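You operate a simulated robot arm through the tools that you are given. There is no shell and no other tool. Be economical: measure what you need, move in short steps, check, and stop when the job is done.

Carry out the task below with a simulated two-armed robot. There is one attempt and no reset: what you move stays moved.

## Task
Take the blue cover cloth from the trough end of the plywood bench and lay it out flat on the conveyor end of the plywood bench.

The check looks at the end state, three seconds after you hand in, the way a careful person would. Anything else that was tipped, shoved, dropped, spilled or broken makes it a failure. A push-on lid holds only when it is set on centred and level and pressed home; a screw cap is set on level and turned clockwise until tight. Flat cloth is picked up by pressing the open fingertips on it (5 to 10 N) and closing them slowly along it; thin cloth reads only 2 to 8 mm in the jaws.

## Robot
Two 7-joint arms with two-finger parallel grippers on one trunk, on a base that drives. Base frame: it is fixed to the floor where the robot stands at the start and does not move with it; the origin is under the middle of the robot, x ahead of it, y to its left, z up; the surface under the hand at the start is at about z = 900. Readings come in mm, rad, newtons and seconds.
The left shoulder is at the start at [62, 197, 1079], the right one opposite. With the tool pointing down near the work surface each hand reaches from about 320 to 720 mm from the robot's upright axis, wherever it stands, measured 20 degrees to its own side. Places, roughly: conveyor end of the plywood bench [500, -2100, 900]. Payload 1.57 kg a hand.
The tool frame of a hand sits at the grasp point between the pads (the TCP): z along the fingers, y along the line on which they close. The tips reach 30 mm beyond it. The gripper opens to 110 mm. The fingers are 24 mm wide and 12 mm thick; the gripper's body (48 by 112 mm) begins 78 mm behind the TCP.
Orientation is that of the tool frame in the base frame, as a unit quaternion [w, x, y, z]. With the fingers straight down and closing along the base's y, the tool's x points along the base's -x, its y along +y and its z along -z.

## Interface
- The arms move only by the tool step_arm. It takes "left_increments", "right_increments" or both (then of equal length, played together; a hand with none holds still); each is a list of rows, each a list of 3 entries, a list of its own where there are three numbers: the shift along the tool's x, y, z in units of 20 mm (1.0 is 20 mm), then the turn, a rotation vector about the tool's x, y, z in units of 6 degrees (1.0 is 6 degrees), then the closure in counts, from 0 (fully open) to 255 (shut). In form: [[[x, y, z], [ax, ay, az], jaw], ...]. A call has 1 to 10 rows; each row shifts and turns the commanded pose from where the row before left it, along the tool's axes as they then stand. A call with a number of a shift or a turn outside -1 to 1 is refused whole. Rows are played at 5 a second. More than 50 mm and 0.15 rad between two rows, or a gripper value outside its range, and nothing of the call is played. A pose out of reach is approached as far as the arm can. The call stops where the force on the tool passes 40 N (or 10 N more than at its start, if that is more) or the arm is blocked; 0.2 s more then pass. The fingers move at their own pace (about 72 mm/s each) and stop on an object; they squeeze with about 32 N. The grip force told is the motor's: it shows also when the fingers shut on nothing. Time passes only in rows, and 0.2 s behind the last, so rows that do not move let the fingers close. It gives the time, the measured TCP pose, the force on the tool (base axes), the opening and the grip force at its end, in the units of the frame above (readings bear some noise), with the torque about the TCP (base axes, N m) and any sound that the robot's microphone picked up.
- Cameras (640 x 400 px; columns grow to the right, rows downward): "scene" is now at [103.9, -9.4, 1671.1]; the picture's right is [-0.16, -0.99, 0.00], its down [-0.84, 0.14, -0.53] and it looks along [0.52, -0.08, -0.85] (base axes); focal length 290 px, centre (320, 200). "left" rides on the left gripper at [70, -16, -141] in its tool frame; the picture's right is [0.23, 0.97, 0.00], its down [-0.85, 0.20, -0.48] and it looks along [-0.47, 0.11, 0.88] (tool axes); focal length 222 px, centre (320, 200). "right" rides on the right gripper at [70, 16, -141] in its tool frame; the picture's right is [-0.23, 0.97, 0.00], its down [-0.85, -0.20, -0.48] and it looks along [-0.47, -0.11, 0.88] (tool axes); focal length 222 px, centre (320, 200).
- get_image(camera): a new picture of that camera. It takes no simulated time.
- move_column(by): slides the trunk up (or, below 0, down) by that many mm; the arms and the scene camera ride with it, the base frame stays. It gives what a move gives, with no picture.
- drive_base(legs): drives the robot by 1 to 6 legs, each [ahead, left, turn to the left] in mm, mm and rad, along the robot's own axes; the way and the turn of a leg run together, so that a leg with both is an arc; at most 1500 mm and 3.142 rad a leg. The arms and the cameras ride along, it lands a little off, and it stops where it bumps. It gives what a move gives.
- head_to(pan, tilt): turns the head with the scene camera to pan (to the left, within 1.501 rad either way) and tilt (down, from -0.506 to 1.204), counted from straight ahead of the robot. It gives what a move gives.
- point_at(camera, pixels): for up to 12 pixels [column, row] of the newest picture of that camera ("zoom" is the newest enlarged one), the place [x, y, z] in the base frame of the surface seen there, good to about 2 mm, but the place of the scene camera against the robot may be out by one fixed shift of up to 25 mm in any direction. It takes no simulated time.
- zoom(camera, box): a new picture of the part [left, top, right, bottom] of that camera's present view, enlarged. It takes no simulated time.
- hand_in(): hands the job in; it is judged then, once.

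Go step by step. Measure first, check grasps and placings, and put right what went wrong. The budget is 80 turns and 62 pictures, counting those below and the enlarged ones. Unless the task says otherwise, let go and move clear before handing in, and close with one line.

The tools are called after "Call:" as a command line: name --argument value ..., lists and objects as JSON in quotes. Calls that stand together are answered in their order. step_arm: Moves the arms, as the interface text tells. Its arguments: {"type":"object","properties":{"left_increments":{"type":"array"},"right_increments":{"type":"array"}},"required":[]} The other tools are called the same way: move_column (by) slides the trunk up or down; drive_base (legs) drives the base; head_to (pan, tilt) turns the head that bears the scene camera; get_image (camera) takes a picture; point_at (camera, pixels) gives the place of the surface under pixels of a picture; zoom (camera, box) takes an enlarged picture of a part of a camera's view; hand_in () hands the job in.

At the start:

```text
time_s: 0.0
left_ee_pos: [484.8, 141.8, 1113.1]
left_tool_rot: [-0.001, 0.0, 1.0, 0.0]
left_wrist_force: [0.1, 0.2, 0.0]
left_wrist_torque: [-0.01, -0.03, 0.02]
left_width: 109.9
left_finger_force: 0.0
right_ee_pos: [375.6, -248.3, 1065.2]
right_tool_rot: [-0.001, 0.001, 1.0, 0.0]
right_wrist_force: [-0.9, 0.1, -0.5]
right_wrist_torque: [0.0, 0.0, 0.02]
right_width: 109.9
right_finger_force: 0.1
trunk travel left (down, up): [-675.0, 315.0]
robot x, y, heading: [-2.4, -0.1, 0.0]
head pan, tilt: [-0.161, 1.016]
```

scene: 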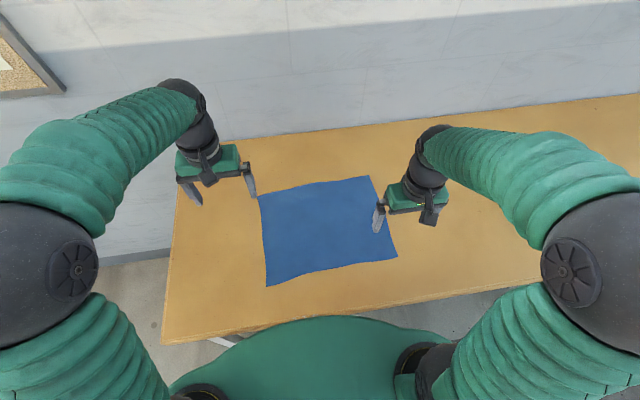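
right: 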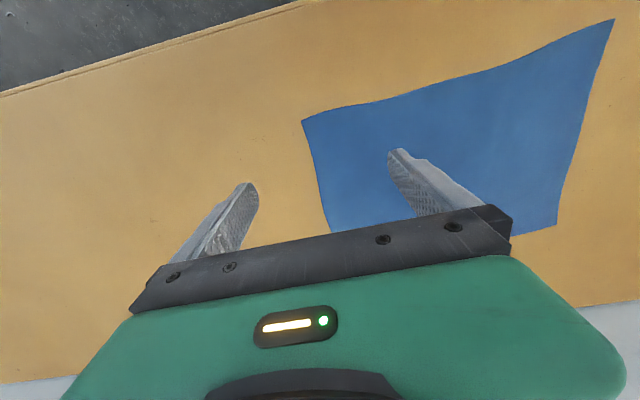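
left: 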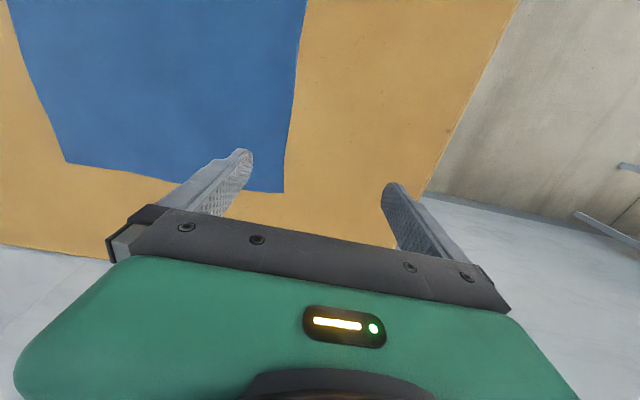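

The blue cloth lies with its corners at about scene pixels (258,195), (368,176), (397,257), (267,286). I measure these and look along the bench toward the conveyor end.

Call:
point_at --camera "scene" --pixels '[[260, 197], [367, 178], [395, 256], [268, 284], [320, 220], [172, 335], [200, 160], [500, 280], [600, 110]]'

Call:
point_at --camera "right" --pixels '[[304, 122], [612, 22], [556, 223], [330, 228], [100, 250]]'

Call:
point_at --camera "left" --pixels '[[68, 161], [282, 190], [300, 10], [350, 100]]'

Call:
head_to --pan -1.2 --tilt 0.5

Call:
get_image --camera "scene"

```text
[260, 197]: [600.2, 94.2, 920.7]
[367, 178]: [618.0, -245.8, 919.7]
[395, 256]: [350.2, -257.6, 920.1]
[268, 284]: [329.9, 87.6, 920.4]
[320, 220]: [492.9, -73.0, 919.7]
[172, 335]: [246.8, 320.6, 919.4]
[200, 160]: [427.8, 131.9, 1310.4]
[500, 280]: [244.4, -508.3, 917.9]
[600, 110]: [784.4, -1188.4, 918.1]
```

```text
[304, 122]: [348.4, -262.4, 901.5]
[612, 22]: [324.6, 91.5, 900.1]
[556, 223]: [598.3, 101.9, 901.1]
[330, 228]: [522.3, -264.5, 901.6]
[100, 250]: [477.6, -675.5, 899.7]
```

```text
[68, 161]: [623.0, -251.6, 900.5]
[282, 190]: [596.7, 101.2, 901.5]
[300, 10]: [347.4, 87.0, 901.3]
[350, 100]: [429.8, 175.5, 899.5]
```

```text
time_s: 1.3
left_ee_pos: [481.9, 141.1, 1113.1]
left_tool_rot: [0.0, 0.0, 1.0, 0.0]
left_wrist_force: [0.4, -0.4, 0.6]
left_wrist_torque: [0.03, 0.0, 0.02]
left_width: 110.0
left_finger_force: 0.0
right_ee_pos: [375.0, -247.7, 1065.7]
right_tool_rot: [0.0, 0.0, 1.0, 0.0]
right_wrist_force: [0.3, 0.8, 0.5]
right_wrist_torque: [-0.03, -0.01, 0.02]
right_width: 109.8
right_finger_force: 0.0
trunk travel left (down, up): [-675.0, 315.0]
robot x, y, heading: [5.2, -1.1, -0.0]
head pan, tilt: [-1.201, 0.499]
```

```text
58 pictures are left
```

scene: 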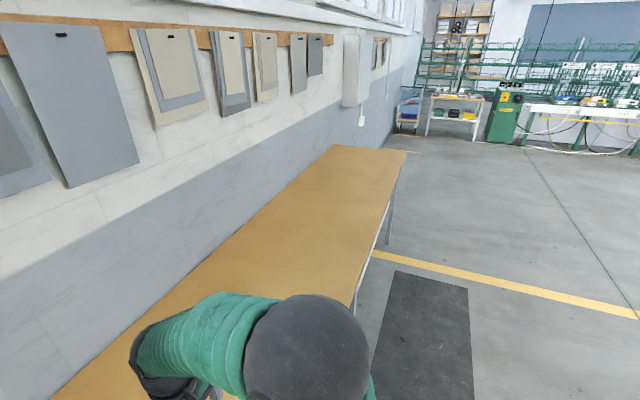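

The cloth spans about x 324–622, y −262…+100 on the z=900 top; the bench is clear all the way to the conveyor end. I centre the robot on the cloth before pinching the two near corners.

Call:
drive_base --legs '[[0, -80, 0]]'

Call:
head_to --pan 0 --tilt 1.0

```text
time_s: 2.3
left_ee_pos: [482.6, 98.1, 1110.0]
left_tool_rot: [-0.001, -0.003, 1.0, -0.013]
left_wrist_force: [-0.2, 1.7, -0.3]
left_wrist_torque: [-0.16, -0.01, 0.01]
left_width: 110.1
left_finger_force: 0.0
right_ee_pos: [373.8, -293.9, 1071.0]
right_tool_rot: [0.001, -0.003, 1.0, -0.014]
right_wrist_force: [0.6, 0.8, -0.5]
right_wrist_torque: [-0.09, 0.06, 0.01]
right_width: 110.3
right_finger_force: 0.1
trunk travel left (down, up): [-675.0, 315.0]
robot x, y, heading: [1.3, -71.1, -0.002]
head pan, tilt: [-1.201, 0.499]
```

```text
time_s: 3.7
left_ee_pos: [481.9, 65.8, 1114.2]
left_tool_rot: [0.0, -0.002, 1.0, 0.002]
left_wrist_force: [0.4, 0.2, 0.4]
left_wrist_torque: [0.02, 0.04, -0.09]
left_width: 110.0
left_finger_force: 0.0
right_ee_pos: [374.9, -325.0, 1065.0]
right_tool_rot: [0.001, -0.003, 1.0, 0.0]
right_wrist_force: [0.0, -1.4, -0.5]
right_wrist_torque: [-0.01, -0.03, 0.05]
right_width: 110.1
right_finger_force: 0.0
trunk travel left (down, up): [-675.0, 315.0]
robot x, y, heading: [-0.2, -76.0, -0.002]
head pan, tilt: [0.0, 1.0]
```

Readings are settled; I bring both hands over the near corners, tips about 30 mm above the cloth, jaws at about 40 mm.

Call:
step_arm --left_increments '[[[0.685, -0.07, 0.77], [0, 0, 0], 162], [[0.685, -0.07, 0.77], [0, 0, 0], 162], [[0.685, -0.07, 0.77], [0, 0, 0], 162], [[0.685, -0.07, 0.77], [0, 0, 0], 162], [[0.685, -0.07, 0.77], [0, 0, 0], 162], [[0.685, -0.07, 0.77], [0, 0, 0], 162], [[0.685, -0.07, 0.77], [0, 0, 0], 162], [[0.685, -0.07, 0.77], [0, 0, 0], 162], [[0.685, -0.07, 0.77], [0, 0, 0], 162], [[0.685, -0.07, 0.77], [0, 0, 0], 162]]' --right_increments '[[[0.065, 0.505, 0.525], [0, 0, 0], 162], [[0.065, 0.505, 0.525], [0, 0, 0], 162], [[0.065, 0.505, 0.525], [0, 0, 0], 162], [[0.065, 0.505, 0.525], [0, 0, 0], 162], [[0.065, 0.505, 0.525], [0, 0, 0], 162], [[0.065, 0.505, 0.525], [0, 0, 0], 162], [[0.065, 0.505, 0.525], [0, 0, 0], 162], [[0.065, 0.505, 0.525], [0, 0, 0], 162], [[0.065, 0.505, 0.525], [0, 0, 0], 162], [[0.065, 0.505, 0.525], [0, 0, 0], 162]]'

Call:
get_image --camera "left"

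Call:
get_image --camera "right"

Call:
get_image --camera "scene"

```text
time_s: 5.9
left_ee_pos: [345.5, 55.8, 957.3]
left_tool_rot: [0.0, -0.003, 1.0, 0.0]
left_wrist_force: [-0.8, 0.5, -0.2]
left_wrist_torque: [0.01, 0.01, -0.01]
left_width: 40.3
left_finger_force: 0.0
right_ee_pos: [360.6, -217.5, 961.2]
right_tool_rot: [0.0, -0.003, 1.0, -0.002]
right_wrist_force: [-0.3, 0.4, -0.2]
right_wrist_torque: [0.03, 0.0, -0.04]
right_width: 40.2
right_finger_force: 0.1
trunk travel left (down, up): [-675.0, 315.0]
robot x, y, heading: [0.2, -76.3, -0.004]
head pan, tilt: [0.0, 1.0]
```

```text
57 pictures are left
```

left: 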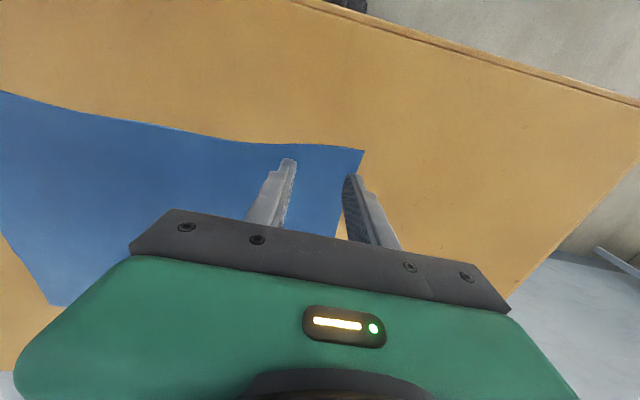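

```text
56 pictures are left
```

right: 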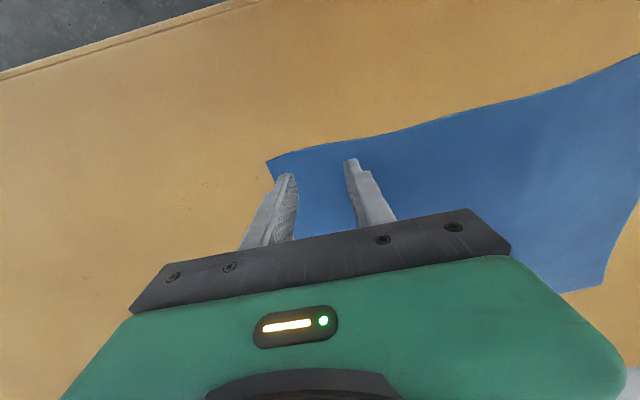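

```text
55 pictures are left
```

scene: 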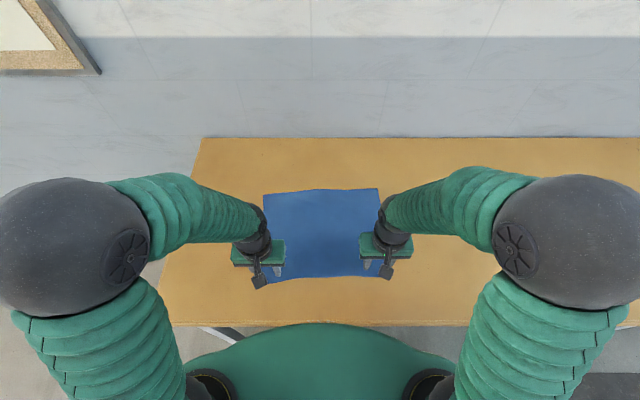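

Wrist pictures show the corners at left (363,151) and right (267,160); I measure exactly how the fingers stand to them.

Call:
point_at --camera "left" --pixels '[[360, 154], [337, 230], [288, 148], [200, 137], [320, 180]]'

Call:
point_at --camera "right" --pixels '[[270, 162], [340, 146], [420, 132], [320, 185]]'

```text
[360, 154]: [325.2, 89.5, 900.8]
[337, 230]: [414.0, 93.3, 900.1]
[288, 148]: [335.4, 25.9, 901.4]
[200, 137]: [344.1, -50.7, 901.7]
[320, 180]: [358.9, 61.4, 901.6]
```

```text
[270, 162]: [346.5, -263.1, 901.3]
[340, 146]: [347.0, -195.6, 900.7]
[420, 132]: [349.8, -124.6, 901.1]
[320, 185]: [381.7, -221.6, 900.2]
```

Fingers are inside the edges with a small margin; I nudge inwards and lower until the tips are just above the cloth.

Call:
step_arm --left_increments '[[[-0.1, -0.12, 0.55], [0, 0, 0], 162], [[-0.1, -0.13, 0.55], [0, 0, 0], 162], [[0, 0, 0.1], [0, 0, 0], 162], [[0, 0, 0.1], [0, 0, 0], 162]]' --right_increments '[[[-0.1, 0, 0.65], [0, 0, 0], 162], [[-0.1, 0, 0.65], [0, 0, 0], 162], [[0, 0, 0.1], [0, 0, 0], 162], [[0, 0, 0.1], [0, 0, 0], 162]]'

```text
time_s: 6.9
left_ee_pos: [350.7, 51.9, 933.7]
left_tool_rot: [0.0, -0.002, 1.0, -0.001]
left_wrist_force: [-0.1, 0.4, -0.5]
left_wrist_torque: [0.0, -0.02, -0.02]
left_width: 40.4
left_finger_force: 0.1
right_ee_pos: [366.0, -216.9, 930.4]
right_tool_rot: [0.001, -0.003, 1.0, -0.002]
right_wrist_force: [-1.0, 0.0, 7.9]
right_wrist_torque: [0.11, 0.12, 0.03]
right_width: 40.0
right_finger_force: 0.0
trunk travel left (down, up): [-675.0, 315.0]
robot x, y, heading: [2.9, -71.6, 0.001]
head pan, tilt: [0.0, 1.0]
```

Right presses with 7.9 N already at z 930.4; left still has about 3 mm to go.

Call:
step_arm --left_increments '[[[0, 0, 0.1], [0, 0, 0], 162], [[0, 0, 0.08], [0, 0, 0], 162], [[0, 0, 0], [0, 0, 0], 162]]'

```text
time_s: 7.9
left_ee_pos: [348.5, 52.1, 931.4]
left_tool_rot: [0.002, -0.003, 1.0, -0.001]
left_wrist_force: [-5.2, 3.2, 27.1]
left_wrist_torque: [0.48, 0.27, 0.01]
left_width: 40.5
left_finger_force: 0.0
right_ee_pos: [364.0, -217.7, 932.5]
right_tool_rot: [0.002, -0.003, 1.0, -0.002]
right_wrist_force: [1.1, -0.6, 0.1]
right_wrist_torque: [0.02, -0.02, -0.01]
right_width: 40.2
right_finger_force: 0.0
trunk travel left (down, up): [-675.0, 315.0]
robot x, y, heading: [-1.4, -75.0, 0.001]
head pan, tilt: [0.0, 1.0]
stopped in row 3 (left hand): the force on the tool passed its limit at 41 N (the readings are from after the stop); the commanded pose is now the measured one
```

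Left is now too hard (27 N) and right has lifted off; I trim each by about a millimetre.

Call:
step_arm --left_increments '[[[0, 0, -0.05], [0, 0, 0], 162], [[0, 0, 0], [0, 0, 0], 162], [[0, 0, 0], [0, 0, 0], 162]]' --right_increments '[[[0, 0, 0.05], [0, 0, 0], 162], [[0, 0, 0], [0, 0, 0], 162], [[0, 0, 0], [0, 0, 0], 162]]'

```text
time_s: 8.7
left_ee_pos: [347.9, 53.4, 932.0]
left_tool_rot: [0.002, -0.002, 1.0, -0.002]
left_wrist_force: [0.9, 1.1, 0.5]
left_wrist_torque: [0.0, -0.02, 0.0]
left_width: 40.2
left_finger_force: 0.1
right_ee_pos: [363.9, -217.1, 931.1]
right_tool_rot: [0.003, -0.003, 1.0, -0.002]
right_wrist_force: [-3.8, -1.9, 38.1]
right_wrist_torque: [0.65, 0.44, 0.11]
right_width: 40.3
right_finger_force: 0.0
trunk travel left (down, up): [-675.0, 315.0]
robot x, y, heading: [-2.0, -73.4, -0.003]
head pan, tilt: [0.0, 1.0]
```

The contact is stiff, so I trim in 0.4–0.6 mm steps.

Call:
step_arm --left_increments '[[[0, 0, 0.02], [0, 0, 0], 162], [[0, 0, 0], [0, 0, 0], 162], [[0, 0, 0], [0, 0, 0], 162]]' --right_increments '[[[0, 0, -0.04], [0, 0, 0], 162], [[0, 0, 0], [0, 0, 0], 162], [[0, 0, 0], [0, 0, 0], 162]]'

```text
time_s: 9.5
left_ee_pos: [348.2, 53.4, 930.9]
left_tool_rot: [0.003, -0.004, 1.0, -0.002]
left_wrist_force: [-5.3, 5.4, 28.2]
left_wrist_torque: [0.66, 0.33, 0.09]
left_width: 40.4
left_finger_force: 0.1
right_ee_pos: [363.7, -216.4, 932.2]
right_tool_rot: [0.001, -0.002, 1.0, -0.002]
right_wrist_force: [2.8, 0.8, 11.0]
right_wrist_torque: [0.29, 0.01, -0.03]
right_width: 40.2
right_finger_force: 0.1
trunk travel left (down, up): [-675.0, 315.0]
robot x, y, heading: [1.3, -72.3, 0.001]
head pan, tilt: [0.0, 1.0]
```

Right is at 11 N; left needs 0.3 mm less. I trim and close both slowly in the same call.

Call:
step_arm --left_increments '[[[0, 0, -0.014], [0, 0, 0], 162], [[0, 0, 0], [0, 0, 0], 172], [[0, 0, 0], [0, 0, 0], 182], [[0, 0, 0], [0, 0, 0], 192], [[0, 0, 0], [0, 0, 0], 202], [[0, 0, 0], [0, 0, 0], 212], [[0, 0, 0], [0, 0, 0], 222], [[0, 0, 0], [0, 0, 0], 233], [[0, 0, 0], [0, 0, 0], 244], [[0, 0, 0], [0, 0, 0], 255]]' --right_increments '[[[0, 0, 0], [0, 0, 0], 162], [[0, 0, 0], [0, 0, 0], 172], [[0, 0, 0], [0, 0, 0], 182], [[0, 0, 0], [0, 0, 0], 192], [[0, 0, 0], [0, 0, 0], 202], [[0, 0, 0], [0, 0, 0], 212], [[0, 0, 0], [0, 0, 0], 222], [[0, 0, 0], [0, 0, 0], 233], [[0, 0, 0], [0, 0, 0], 244], [[0, 0, 0], [0, 0, 0], 255]]'

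Call:
get_image --camera "left"

Call:
get_image --camera "right"

```text
time_s: 11.7
left_ee_pos: [349.2, 51.9, 931.6]
left_tool_rot: [0.003, -0.003, 1.0, -0.002]
left_wrist_force: [0.6, -12.9, 22.5]
left_wrist_torque: [-0.41, 0.02, 0.04]
left_width: 4.7
left_finger_force: 25.1
right_ee_pos: [362.7, -217.5, 931.7]
right_tool_rot: [0.002, -0.002, 1.0, 0.0]
right_wrist_force: [-0.5, 15.0, 16.9]
right_wrist_torque: [0.45, 0.13, -0.11]
right_width: 2.5
right_finger_force: 24.2
trunk travel left (down, up): [-675.0, 315.0]
robot x, y, heading: [-1.2, -75.9, -0.004]
head pan, tilt: [0.0, 1.0]
```

```text
54 pictures are left
```

left: 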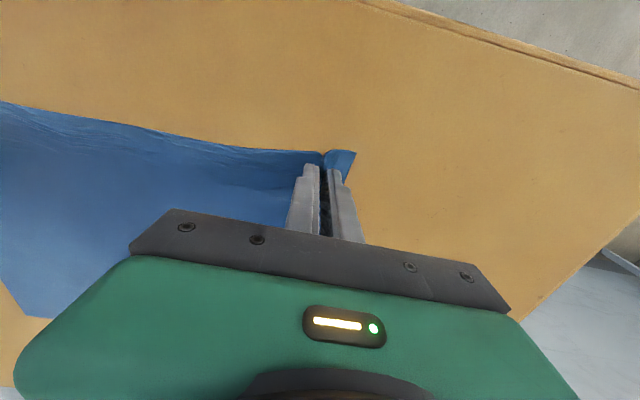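

```text
53 pictures are left
```

right: 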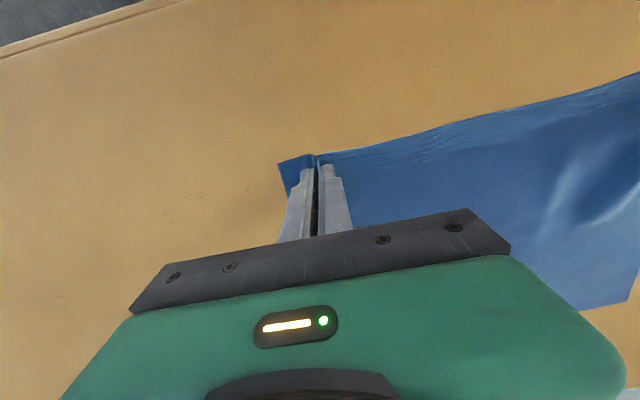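

Jaws read 4.7 and 2.5 mm and both pictures show a fold held (left (325,160), right (318,162)). I lift both hands 60 mm and check.

Call:
step_arm --left_increments '[[[0, 0, -0.3], [0, 0, 0], 255], [[0, 0, -0.5], [0, 0, 0], 255], [[0, 0, -0.7], [0, 0, 0], 255], [[0, 0, -0.7], [0, 0, 0], 255], [[0, 0, -0.8], [0, 0, 0], 255]]' --right_increments '[[[0, 0, -0.3], [0, 0, 0], 255], [[0, 0, -0.5], [0, 0, 0], 255], [[0, 0, -0.7], [0, 0, 0], 255], [[0, 0, -0.7], [0, 0, 0], 255], [[0, 0, -0.8], [0, 0, 0], 255]]'

Call:
get_image --camera "scene"

Call:
get_image --camera "right"

```text
time_s: 12.9
left_ee_pos: [348.7, 52.4, 991.8]
left_tool_rot: [0.003, -0.002, 1.0, -0.002]
left_wrist_force: [0.0, -7.5, 0.1]
left_wrist_torque: [-0.27, 0.0, 0.05]
left_width: 2.6
left_finger_force: 24.2
right_ee_pos: [364.1, -216.5, 992.8]
right_tool_rot: [0.0, -0.002, 1.0, -0.002]
right_wrist_force: [-0.4, 8.1, -0.9]
right_wrist_torque: [0.23, 0.01, -0.1]
right_width: 2.2
right_finger_force: 23.8
trunk travel left (down, up): [-675.0, 315.0]
robot x, y, heading: [-1.5, -70.2, 0.001]
head pan, tilt: [0.0, 1.0]
```

```text
52 pictures are left
```

scene: 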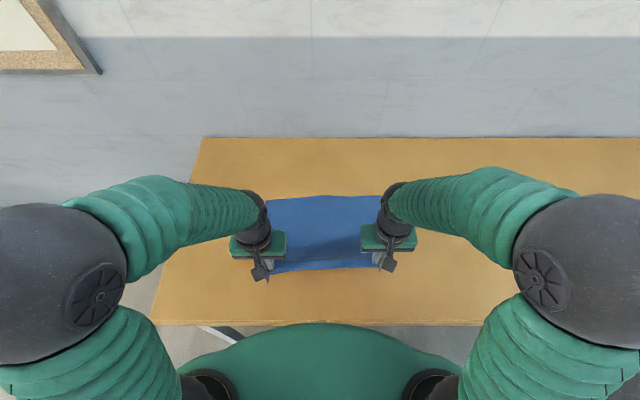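

```text
51 pictures are left
```

right: 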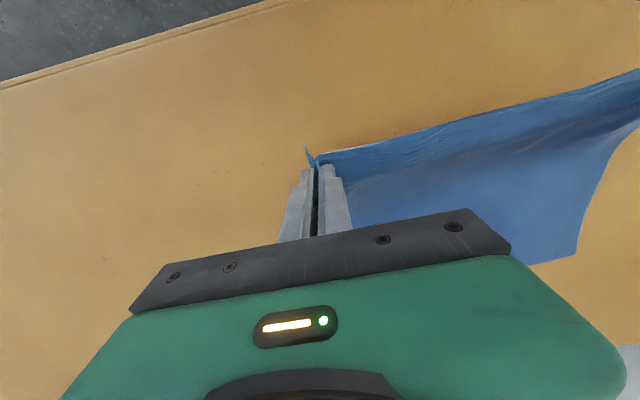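

Both corners lifted and held; the cloth is stretched with about 8 N between the hands, so I ease them together a few mm, then raise the trunk.

Call:
step_arm --left_increments '[[[0, -0.1, 0], [0, 0, 0], 255], [[0, -0.05, 0], [0, 0, 0], 255]]' --right_increments '[[[0, 0.1, 0], [0, 0, 0], 255], [[0, 0.05, 0], [0, 0, 0], 255]]'

Call:
move_column --by 290

Call:
get_image --camera "scene"

```text
time_s: 13.5
left_ee_pos: [349.7, 49.8, 991.7]
left_tool_rot: [0.001, -0.002, 1.0, -0.001]
left_wrist_force: [0.2, -5.1, -0.1]
left_wrist_torque: [-0.11, -0.03, 0.0]
left_width: 2.2
left_finger_force: 24.1
right_ee_pos: [364.6, -214.6, 992.5]
right_tool_rot: [0.002, -0.002, 1.0, -0.002]
right_wrist_force: [-0.3, 4.2, -0.2]
right_wrist_torque: [0.15, -0.02, -0.02]
right_width: 2.3
right_finger_force: 23.9
trunk travel left (down, up): [-675.0, 315.0]
robot x, y, heading: [-0.2, -75.2, -0.002]
head pan, tilt: [0.0, 1.0]
```

```text
time_s: 16.4
left_ee_pos: [349.6, 49.5, 1281.0]
left_tool_rot: [0.001, -0.003, 1.0, -0.001]
left_wrist_force: [-0.1, -4.4, 0.5]
left_wrist_torque: [-0.14, 0.01, 0.02]
left_width: 2.1
left_finger_force: 23.9
right_ee_pos: [365.5, -212.7, 1281.3]
right_tool_rot: [0.001, -0.003, 1.0, -0.002]
right_wrist_force: [0.6, 5.3, 0.2]
right_wrist_torque: [0.14, 0.0, -0.02]
right_width: 2.0
right_finger_force: 23.6
trunk travel left (down, up): [-965.0, 25.0]
robot x, y, heading: [2.0, -74.2, -0.003]
head pan, tilt: [0.0, 1.0]
```

```text
50 pictures are left
```

scene: 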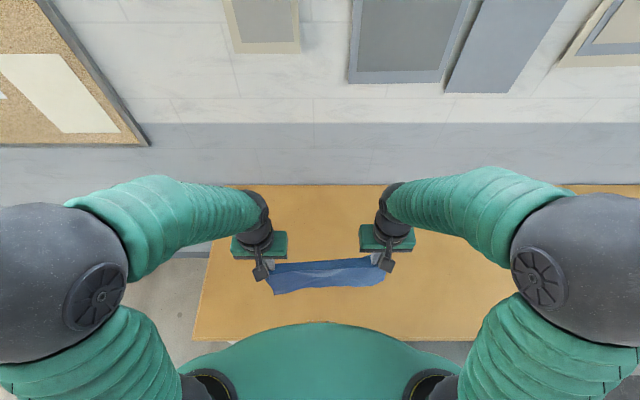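

The cloth hangs free of the bench from both hands. I relax the remaining tension a little and drive sideways along the bench.

Call:
step_arm --left_increments '[[[0, -0.1, 0], [0, 0, 0], 255], [[0, 0, 0], [0, 0, 0], 255]]' --right_increments '[[[0, 0.1, 0], [0, 0, 0], 255], [[0, 0, 0], [0, 0, 0], 255]]'

Call:
drive_base --legs '[[0, -500, 0], [0, -500, 0], [0, -400, 0]]'

Call:
head_to --pan -0.7 --tilt 0.8

Call:
get_image --camera "scene"

```text
time_s: 17.1
left_ee_pos: [350.6, 47.7, 1281.5]
left_tool_rot: [0.002, -0.003, 1.0, 0.0]
left_wrist_force: [0.7, -3.5, -0.1]
left_wrist_torque: [-0.12, 0.01, 0.02]
left_width: 2.1
left_finger_force: 23.3
right_ee_pos: [366.6, -211.8, 1281.0]
right_tool_rot: [0.001, -0.003, 1.0, -0.003]
right_wrist_force: [0.2, 1.9, 0.0]
right_wrist_torque: [0.09, 0.02, 0.0]
right_width: 2.2
right_finger_force: 23.9
trunk travel left (down, up): [-965.0, 25.0]
robot x, y, heading: [2.8, -75.5, -0.004]
head pan, tilt: [0.0, 1.0]
```

```text
time_s: 24.6
left_ee_pos: [322.3, -1335.9, 1278.6]
left_tool_rot: [0.003, 0.004, 1.0, -0.01]
left_wrist_force: [0.4, -3.7, -0.3]
left_wrist_torque: [-0.04, 0.01, 0.05]
left_width: 1.6
left_finger_force: 23.3
right_ee_pos: [333.6, -1594.8, 1282.6]
right_tool_rot: [0.001, 0.004, 1.0, -0.01]
right_wrist_force: [-0.2, 2.5, 0.1]
right_wrist_torque: [0.06, -0.02, 0.04]
right_width: 2.2
right_finger_force: 23.5
trunk travel left (down, up): [-965.0, 25.0]
robot x, y, heading: [-30.2, -1471.0, -0.02]
head pan, tilt: [0.0, 1.0]
```

```text
time_s: 25.7
left_ee_pos: [320.5, -1343.2, 1280.3]
left_tool_rot: [0.002, 0.003, 1.0, -0.007]
left_wrist_force: [-0.7, -1.7, 0.1]
left_wrist_torque: [-0.12, -0.03, 0.05]
left_width: 1.7
left_finger_force: 24.0
right_ee_pos: [332.3, -1601.7, 1283.2]
right_tool_rot: [0.002, 0.005, 1.0, -0.007]
right_wrist_force: [0.4, 2.3, -0.3]
right_wrist_torque: [0.03, 0.01, -0.01]
right_width: 2.1
right_finger_force: 24.0
trunk travel left (down, up): [-965.0, 25.0]
robot x, y, heading: [-27.9, -1472.8, -0.018]
head pan, tilt: [-0.7, 0.799]
```

```text
49 pictures are left
```

scene: 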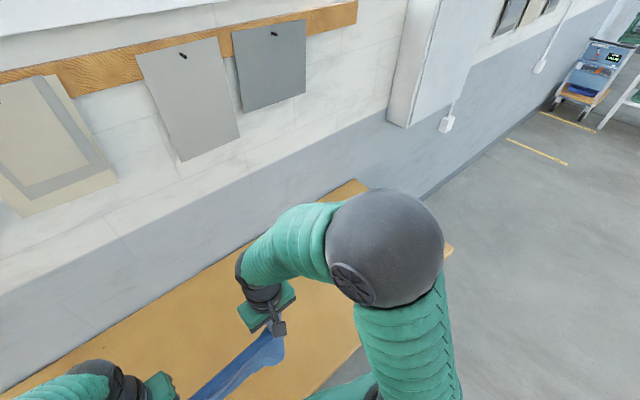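

The bench ends at about pixels (360,182) and (452,248); I measure that end to place the target.

Call:
point_at --camera "scene" --pixels '[[353, 184], [449, 251], [445, 258], [330, 360], [316, 310], [200, 285]]'

Call:
zoom --camera "scene" --box '[100, 230, 420, 400]'

```text
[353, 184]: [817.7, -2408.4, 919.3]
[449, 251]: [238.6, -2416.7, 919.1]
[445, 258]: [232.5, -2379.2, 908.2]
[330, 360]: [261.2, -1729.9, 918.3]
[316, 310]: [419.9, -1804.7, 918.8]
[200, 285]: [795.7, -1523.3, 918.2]
```

```text
2.00 times, centred on (260, 315) of scene
```

zoom: 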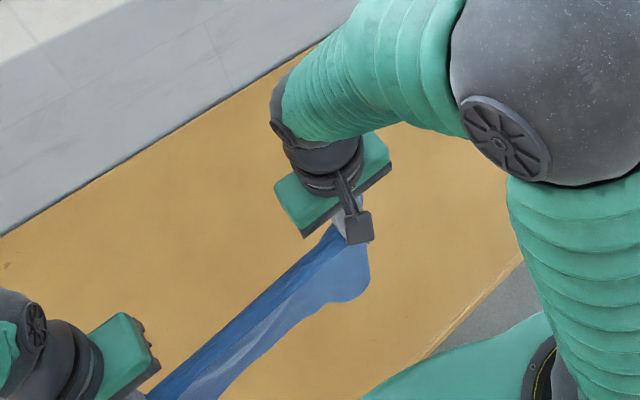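

The bench runs to y≈−2415, x 230–820, all clear. I drive the remaining 628 mm, correcting x and heading.

Call:
drive_base --legs '[[20, -400, 0.018], [15, -228, 0]]'

Call:
head_to --pan 0 --tilt 1.0

Call:
get_image --camera "scene"

```text
time_s: 29.5
left_ee_pos: [352.8, -1973.0, 1282.0]
left_tool_rot: [0.003, -0.008, 1.0, -0.003]
left_wrist_force: [-0.5, -2.3, 0.2]
left_wrist_torque: [-0.07, 0.02, -0.01]
left_width: 2.1
left_finger_force: 23.4
right_ee_pos: [368.0, -2231.6, 1282.2]
right_tool_rot: [0.002, -0.007, 1.0, -0.003]
right_wrist_force: [0.2, 2.2, -0.1]
right_wrist_torque: [0.04, -0.02, -0.02]
right_width: 2.5
right_finger_force: 23.3
trunk travel left (down, up): [-965.0, 25.0]
robot x, y, heading: [6.1, -2100.9, 0.004]
head pan, tilt: [-0.7, 0.799]
```

```text
time_s: 30.6
left_ee_pos: [351.9, -1982.0, 1282.6]
left_tool_rot: [0.004, -0.006, 1.0, 0.0]
left_wrist_force: [0.3, -2.1, 0.1]
left_wrist_torque: [-0.04, 0.02, 0.03]
left_width: 1.5
left_finger_force: 23.4
right_ee_pos: [368.4, -2239.1, 1281.6]
right_tool_rot: [0.001, -0.006, 1.0, -0.001]
right_wrist_force: [0.5, 1.9, -0.4]
right_wrist_torque: [0.04, 0.05, -0.04]
right_width: 2.1
right_finger_force: 24.1
trunk travel left (down, up): [-965.0, 25.0]
robot x, y, heading: [2.8, -2099.2, -0.0]
head pan, tilt: [0.0, 1.0]
```

```text
47 pictures are left
```

scene: 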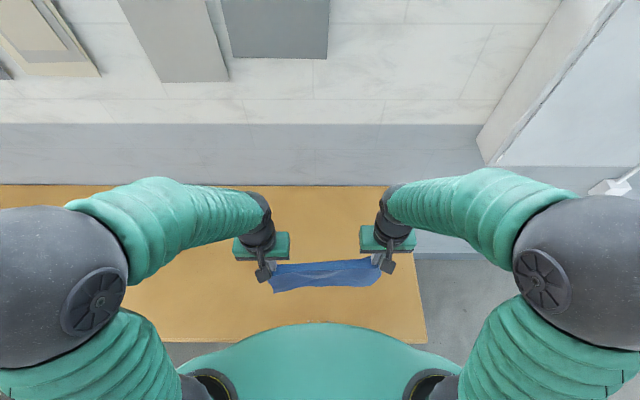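

The robot stands at y≈−2099, with the cloth hanging over the conveyor end. I move the hands forward to x≈640 (left a bit more, to square the cloth) so that the far edge lands near x≈640.

Call:
step_arm --left_increments '[[[-0.4, 0, 0], [0, 0, 0], 255], [[-0.8, 0, 0], [0, 0, 0], 255], [[-1, 0, 0], [0, 0, 0], 255], [[-1, 0, 0], [0, 0, 0], 255], [[-1, 0, 0], [0, 0, 0], 255], [[-1, 0, 0], [0, 0, 0], 255], [[-1, 0, 0], [0, 0, 0], 255], [[-1, 0, 0], [0, 0, 0], 255], [[-0.7, 0, 0], [0, 0, 0], 255], [[-0.3, 0, 0], [0, 0, 0], 255]]' --right_increments '[[[-0.4, 0, 0], [0, 0, 0], 255], [[-0.6, 0, 0], [0, 0, 0], 255], [[-0.9, 0, 0], [0, 0, 0], 255], [[-0.9, 0, 0], [0, 0, 0], 255], [[-0.9, 0, 0], [0, 0, 0], 255], [[-0.9, 0, 0], [0, 0, 0], 255], [[-0.9, 0, 0], [0, 0, 0], 255], [[-0.9, 0, 0], [0, 0, 0], 255], [[-0.7, 0, 0], [0, 0, 0], 255], [[-0.3, 0, 0], [0, 0, 0], 255]]'

Call:
step_arm --left_increments '[[[-0.5, 0, 0], [0, 0, 0], 255], [[-1, 0, 0], [0, 0, 0], 255], [[-1, 0, 0], [0, 0, 0], 255], [[-1, 0, 0], [0, 0, 0], 255], [[-1, 0, 0], [0, 0, 0], 255], [[-1, 0, 0], [0, 0, 0], 255], [[-0.5, 0, 0], [0, 0, 0], 255], [[-0.3, 0, 0], [0, 0, 0], 255]]' --right_increments '[[[-0.5, 0, 0], [0, 0, 0], 255], [[-1, 0, 0], [0, 0, 0], 255], [[-1, 0, 0], [0, 0, 0], 255], [[-1, 0, 0], [0, 0, 0], 255], [[-1, 0, 0], [0, 0, 0], 255], [[-1, 0, 0], [0, 0, 0], 255], [[-0.5, 0, 0], [0, 0, 0], 255], [[-0.3, 0, 0], [0, 0, 0], 255]]'

Call:
get_image --camera "scene"

Call:
get_image --camera "right"

```text
time_s: 32.8
left_ee_pos: [514.5, -1975.6, 1283.5]
left_tool_rot: [0.002, -0.008, 1.0, 0.0]
left_wrist_force: [0.7, -1.8, 0.3]
left_wrist_torque: [-0.09, 0.0, 0.02]
left_width: 1.8
left_finger_force: 23.3
right_ee_pos: [518.1, -2236.8, 1283.2]
right_tool_rot: [0.003, -0.007, 1.0, 0.0]
right_wrist_force: [0.1, 3.1, -1.2]
right_wrist_torque: [0.07, -0.02, -0.03]
right_width: 2.0
right_finger_force: 23.1
trunk travel left (down, up): [-965.0, 25.0]
robot x, y, heading: [6.2, -2098.2, 0.004]
head pan, tilt: [0.0, 1.0]
```

```text
time_s: 34.6
left_ee_pos: [641.4, -1973.0, 1283.1]
left_tool_rot: [0.004, -0.008, 1.0, 0.0]
left_wrist_force: [-0.3, -2.9, 0.0]
left_wrist_torque: [-0.06, -0.03, -0.01]
left_width: 1.9
left_finger_force: 23.6
right_ee_pos: [642.6, -2232.7, 1282.8]
right_tool_rot: [0.002, -0.007, 1.0, -0.001]
right_wrist_force: [-0.1, 2.5, -1.1]
right_wrist_torque: [0.07, 0.0, -0.03]
right_width: 2.1
right_finger_force: 23.7
trunk travel left (down, up): [-965.0, 25.0]
robot x, y, heading: [4.1, -2095.8, 0.007]
head pan, tilt: [0.0, 1.0]
```

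```text
46 pictures are left
```

scene: 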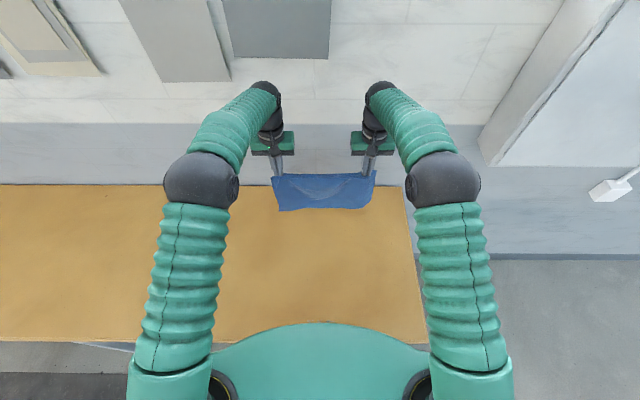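

```text
45 pictures are left
```

right: 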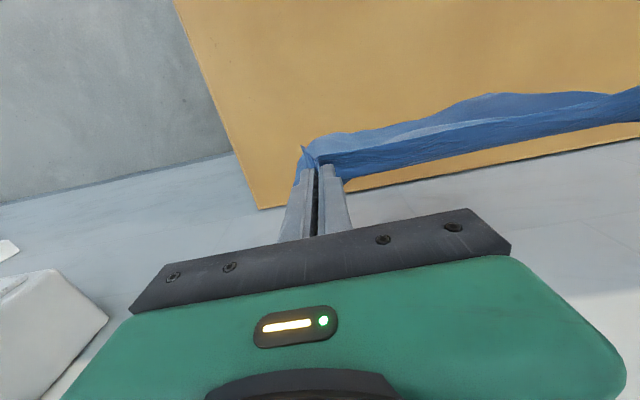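

The cloth hangs with its lower edge at about scene row 208; I measure that edge and the height it hangs at.

Call:
point_at --camera "scene" --pixels '[[281, 207], [300, 205], [325, 205], [355, 206], [366, 204], [277, 178], [371, 176], [325, 178], [418, 339]]'

Call:
zoom --camera "scene" --box '[240, 140, 400, 240]'

```text
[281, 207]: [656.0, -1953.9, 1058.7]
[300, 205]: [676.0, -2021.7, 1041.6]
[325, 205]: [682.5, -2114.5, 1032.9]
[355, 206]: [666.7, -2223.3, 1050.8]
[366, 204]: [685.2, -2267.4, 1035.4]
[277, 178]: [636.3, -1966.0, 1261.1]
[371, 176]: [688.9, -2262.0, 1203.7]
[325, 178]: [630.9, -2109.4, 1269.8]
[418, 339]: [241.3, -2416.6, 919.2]
```

```text
4.00 times, centred on (320, 190) of scene
```

zoom: 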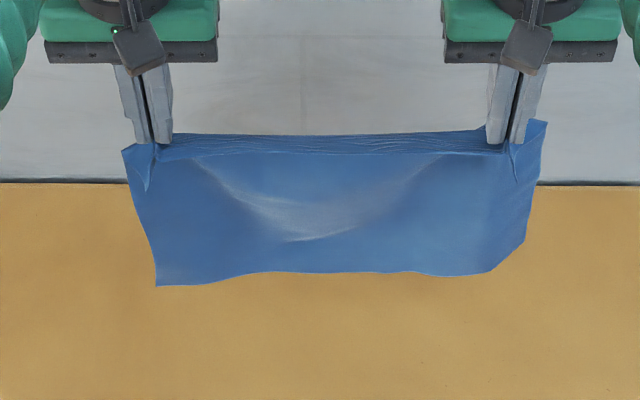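

The lower edge hangs about 110 mm above the bench and x≈680. I lower the trunk by 95 mm and then lay it with a back-and-down move.

Call:
move_column --by -95

Call:
step_arm --left_increments '[[[0.5, 0, 0.3], [0, 0, 0], 255], [[0.6, 0, 0.3], [0, 0, 0], 255], [[0.6, 0, 0.4], [0, 0, 0], 255], [[0.6, 0, 0.5], [0, 0, 0], 255], [[0.6, 0, 0.6], [0, 0, 0], 255], [[0.6, 0, 0.6], [0, 0, 0], 255], [[0.6, 0, 0.6], [0, 0, 0], 255], [[0.6, 0, 0.6], [0, 0, 0], 255]]' --right_increments '[[[0.5, 0, 0.3], [0, 0, 0], 255], [[0.6, 0, 0.3], [0, 0, 0], 255], [[0.6, 0, 0.4], [0, 0, 0], 255], [[0.6, 0, 0.5], [0, 0, 0], 255], [[0.6, 0, 0.6], [0, 0, 0], 255], [[0.6, 0, 0.6], [0, 0, 0], 255], [[0.6, 0, 0.6], [0, 0, 0], 255], [[0.6, 0, 0.6], [0, 0, 0], 255]]'

Call:
get_image --camera "scene"

Call:
get_image --camera "right"

```text
time_s: 35.9
left_ee_pos: [640.8, -1972.2, 1189.0]
left_tool_rot: [0.003, -0.007, 1.0, -0.001]
left_wrist_force: [-0.2, -1.9, 0.7]
left_wrist_torque: [-0.09, 0.0, 0.02]
left_width: 1.7
left_finger_force: 23.1
right_ee_pos: [644.7, -2231.9, 1187.3]
right_tool_rot: [0.001, -0.007, 1.0, -0.001]
right_wrist_force: [0.8, 2.4, -0.1]
right_wrist_torque: [0.07, 0.0, -0.06]
right_width: 2.3
right_finger_force: 23.5
trunk travel left (down, up): [-870.0, 120.0]
robot x, y, heading: [2.5, -2098.8, 0.005]
head pan, tilt: [0.0, 1.0]
```

```text
time_s: 37.7
left_ee_pos: [548.1, -1973.3, 1109.8]
left_tool_rot: [0.004, -0.008, 1.0, -0.002]
left_wrist_force: [0.5, -3.3, 0.2]
left_wrist_torque: [-0.14, 0.0, 0.01]
left_width: 1.9
left_finger_force: 23.4
right_ee_pos: [551.7, -2235.5, 1108.8]
right_tool_rot: [0.002, -0.007, 1.0, -0.001]
right_wrist_force: [0.0, 3.6, 0.1]
right_wrist_torque: [0.08, -0.02, -0.04]
right_width: 2.1
right_finger_force: 23.6
trunk travel left (down, up): [-870.0, 120.0]
robot x, y, heading: [3.6, -2101.3, 0.008]
head pan, tilt: [0.0, 1.0]
```

```text
43 pictures are left
```

scene: 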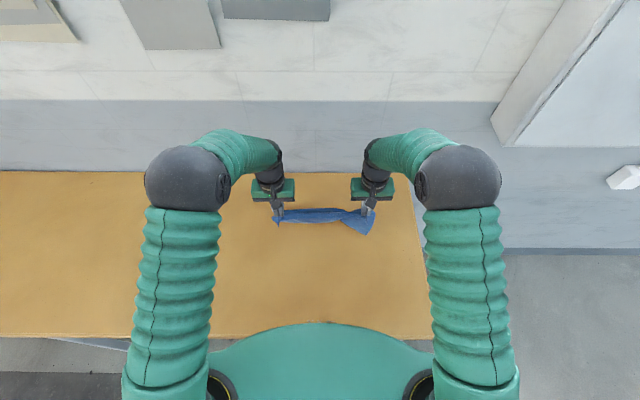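

```text
42 pictures are left
```

right: 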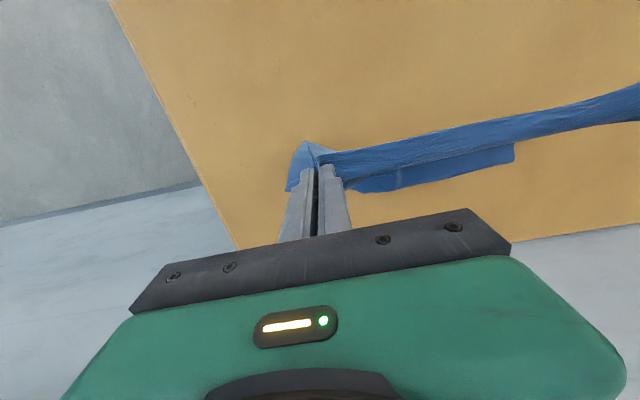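

The cloth is trailing ahead of the hands, but something sticks out toward the robot near (365,225); I enlarge it before lowering further.

Call:
zoom --camera "scene" --box '[240, 170, 400, 270]'

Call:
get_image --camera "left"

```text
4.00 times, centred on (320, 220) of scene
```

zoom: 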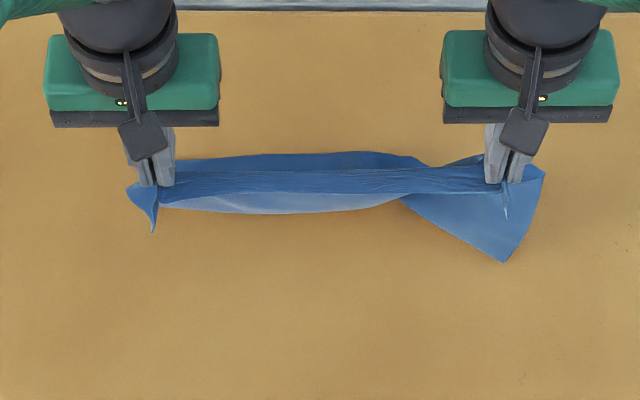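

```text
40 pictures are left
```

left: 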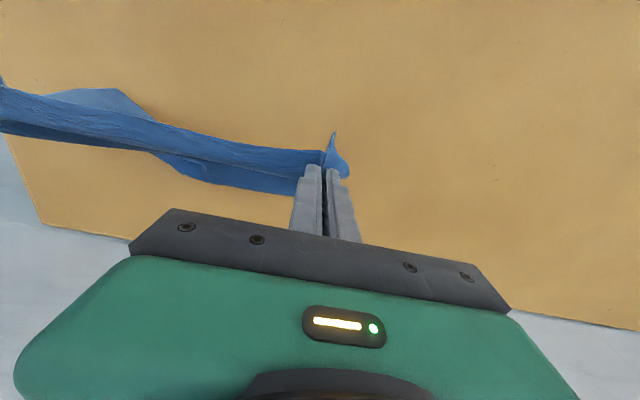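

The lower right corner curls toward the robot while the rest trails away. I raise and go forward again, so I can touch down lightly and drag backward first.

Call:
step_arm --left_increments '[[[0, 0, -1], [0, 0, 0], 255], [[0, 0, -1], [0, 0, 0], 255], [[0, 0, -1], [0, 0, 0], 255], [[-0.8, 0, -1], [0, 0, 0], 255], [[-1, 0, -1], [0, 0, 0], 255], [[-1, 0, 0], [0, 0, 0], 255], [[-1, 0, 0], [0, 0, 0], 255], [[-1, 0, 0], [0, 0, 0], 255], [[-0.6, 0, 0], [0, 0, 0], 255], [[0, 0, 0], [0, 0, 0], 255]]' --right_increments '[[[0, 0, -1], [0, 0, 0], 255], [[0, 0, -1], [0, 0, 0], 255], [[0, 0, -1], [0, 0, 0], 255], [[-0.8, 0, -1], [0, 0, 0], 255], [[-1, 0, -1], [0, 0, 0], 255], [[-1, 0, 0], [0, 0, 0], 255], [[-1, 0, 0], [0, 0, 0], 255], [[-1, 0, 0], [0, 0, 0], 255], [[-0.6, 0, 0], [0, 0, 0], 255], [[0, 0, 0], [0, 0, 0], 255]]'

Call:
zoom --camera "scene" --box '[240, 140, 400, 240]'

```text
time_s: 39.9
left_ee_pos: [655.9, -1972.6, 1212.2]
left_tool_rot: [0.003, -0.008, 1.0, -0.001]
left_wrist_force: [-0.2, -2.3, 0.5]
left_wrist_torque: [-0.06, -0.01, -0.01]
left_width: 1.9
left_finger_force: 23.3
right_ee_pos: [658.4, -2231.6, 1210.6]
right_tool_rot: [0.003, -0.006, 1.0, 0.0]
right_wrist_force: [0.6, 2.1, 0.0]
right_wrist_torque: [0.04, -0.03, -0.03]
right_width: 2.3
right_finger_force: 24.4
trunk travel left (down, up): [-870.0, 120.0]
robot x, y, heading: [3.7, -2102.2, 0.006]
head pan, tilt: [0.0, 1.0]
```

```text
4.00 times, centred on (320, 190) of scene
```

zoom: 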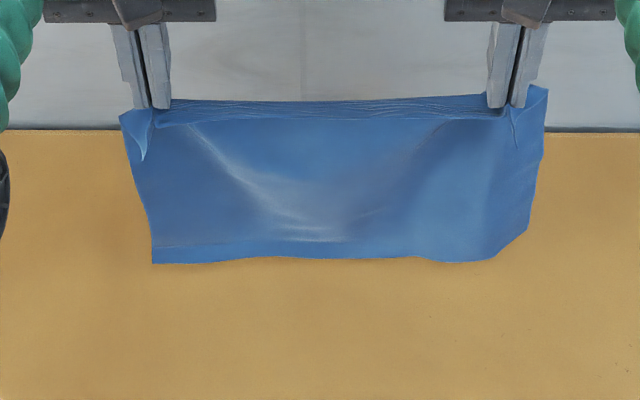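

Hanging free again at z≈1212. I swing forward a little, then reverse while touching down lightly, so the whole lower edge trails away from me, and check.

Call:
step_arm --left_increments '[[[-1, 0, 0], [0, 0, 0], 255], [[-0.6, 0, 0.1], [0, 0, 0], 255], [[0.3, 0, 0.4], [0, 0, 0], 255], [[0.6, 0, 0.6], [0, 0, 0], 255], [[0.8, 0, 0.6], [0, 0, 0], 255], [[0.8, 0, 0.5], [0, 0, 0], 255], [[0.8, 0, 0.2], [0, 0, 0], 255], [[0.6, 0, 0.1], [0, 0, 0], 255], [[0.5, 0, 0.1], [0, 0, 0], 255], [[0.4, 0, 0.1], [0, 0, 0], 255]]' --right_increments '[[[-1, 0, 0], [0, 0, 0], 255], [[-0.6, 0, 0.1], [0, 0, 0], 255], [[0.3, 0, 0.4], [0, 0, 0], 255], [[0.6, 0, 0.6], [0, 0, 0], 255], [[0.8, 0, 0.6], [0, 0, 0], 255], [[0.8, 0, 0.5], [0, 0, 0], 255], [[0.8, 0, 0.2], [0, 0, 0], 255], [[0.6, 0, 0.1], [0, 0, 0], 255], [[0.5, 0, 0.1], [0, 0, 0], 255], [[0.4, 0, 0.1], [0, 0, 0], 255]]'

Call:
zoom --camera "scene" --box '[240, 150, 400, 250]'

Call:
get_image --camera "right"

```text
time_s: 42.1
left_ee_pos: [585.4, -1973.3, 1154.4]
left_tool_rot: [0.004, -0.008, 1.0, 0.0]
left_wrist_force: [-0.6, -3.0, -0.5]
left_wrist_torque: [-0.11, -0.01, 0.02]
left_width: 1.7
left_finger_force: 23.5
left hand out of reach, approached as far as the arm can: row 2
right_ee_pos: [587.3, -2234.8, 1155.6]
right_tool_rot: [0.003, -0.007, 1.0, 0.0]
right_wrist_force: [0.4, 2.8, -0.4]
right_wrist_torque: [0.08, -0.05, -0.07]
right_width: 2.3
right_finger_force: 24.1
right hand out of reach, approached as far as the arm can: row 2
trunk travel left (down, up): [-870.0, 120.0]
robot x, y, heading: [6.5, -2098.0, 0.009]
head pan, tilt: [0.0, 1.0]
```

```text
4.00 times, centred on (320, 200) of scene
```

zoom: 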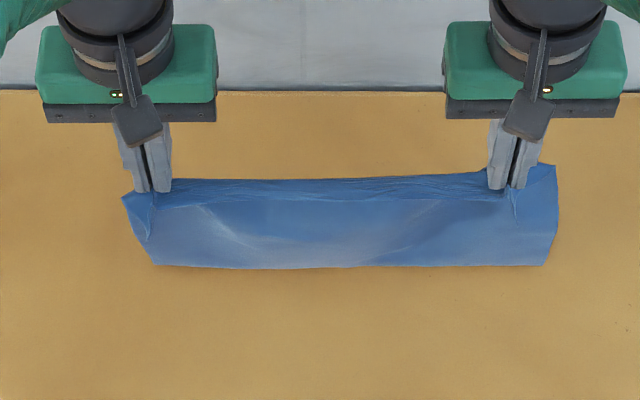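

```text
37 pictures are left
```

right: 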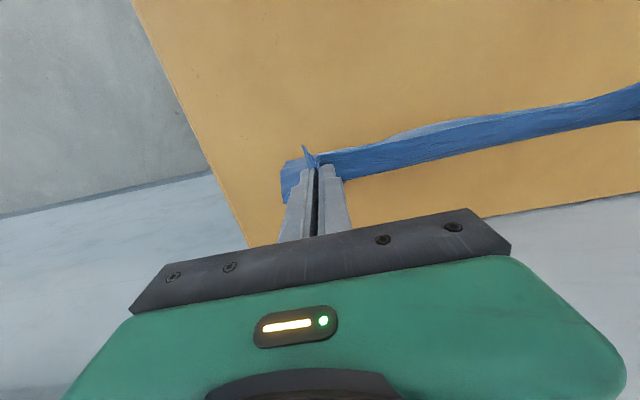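

The lower edge is now straight; I measure whether it is touching the bench and where.

Call:
point_at --camera "zoom" --pixels '[[160, 262], [250, 264], [350, 265], [450, 262], [540, 262], [300, 210], [300, 280]]'

```text
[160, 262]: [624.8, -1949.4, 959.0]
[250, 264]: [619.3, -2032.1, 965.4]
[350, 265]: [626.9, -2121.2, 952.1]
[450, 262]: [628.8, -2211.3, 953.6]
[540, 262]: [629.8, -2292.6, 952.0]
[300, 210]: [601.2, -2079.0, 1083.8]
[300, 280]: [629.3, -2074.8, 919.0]
```

The edge is about at the bench top and trailing ahead (x≈628 vs hands 586). I continue back and down, and check halfway.

Call:
step_arm --left_increments '[[[0.6, 0, 0.4], [0, 0, 0], 255], [[0.7, 0, 0.5], [0, 0, 0], 255], [[0.8, 0, 0.6], [0, 0, 0], 255], [[0.8, 0, 0.8], [0, 0, 0], 255], [[0.8, 0, 0.8], [0, 0, 0], 255], [[0.7, 0, 0.8], [0, 0, 0], 255]]' --right_increments '[[[0.6, 0, 0.4], [0, 0, 0], 255], [[0.7, 0, 0.5], [0, 0, 0], 255], [[0.8, 0, 0.6], [0, 0, 0], 255], [[0.8, 0, 0.8], [0, 0, 0], 255], [[0.8, 0, 0.8], [0, 0, 0], 255], [[0.7, 0, 0.8], [0, 0, 0], 255]]'

Call:
get_image --camera "scene"

Call:
get_image --camera "right"

```text
time_s: 43.5
left_ee_pos: [498.2, -1976.3, 1076.8]
left_tool_rot: [0.003, -0.008, 1.0, -0.001]
left_wrist_force: [-1.6, -2.0, 0.1]
left_wrist_torque: [-0.11, -0.02, 0.03]
left_width: 1.6
left_finger_force: 23.5
right_ee_pos: [499.6, -2235.6, 1077.7]
right_tool_rot: [0.001, -0.007, 1.0, -0.002]
right_wrist_force: [0.2, 2.9, -0.4]
right_wrist_torque: [0.08, 0.03, -0.03]
right_width: 2.2
right_finger_force: 23.5
trunk travel left (down, up): [-870.0, 120.0]
robot x, y, heading: [3.4, -2099.9, 0.006]
head pan, tilt: [0.0, 1.0]
```

```text
36 pictures are left
```

scene: 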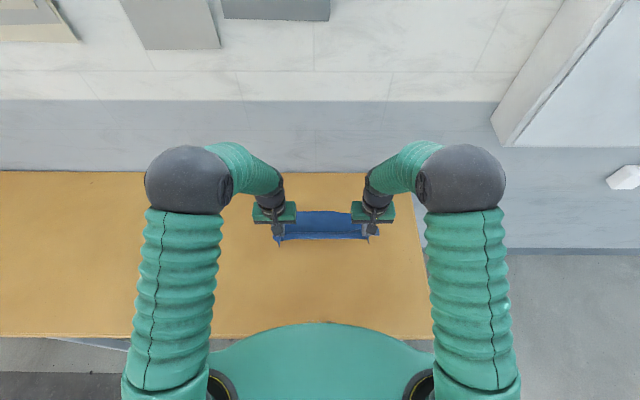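

```text
35 pictures are left
```

right: 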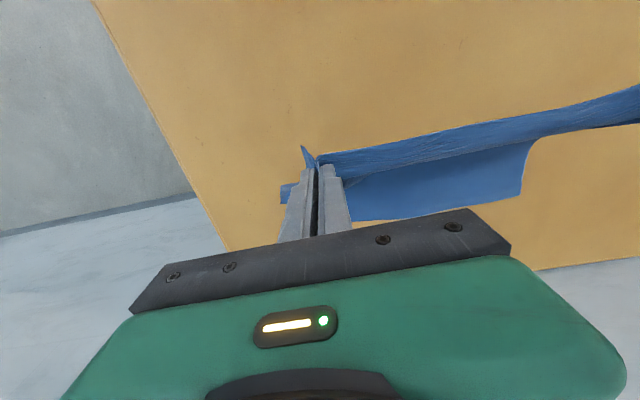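

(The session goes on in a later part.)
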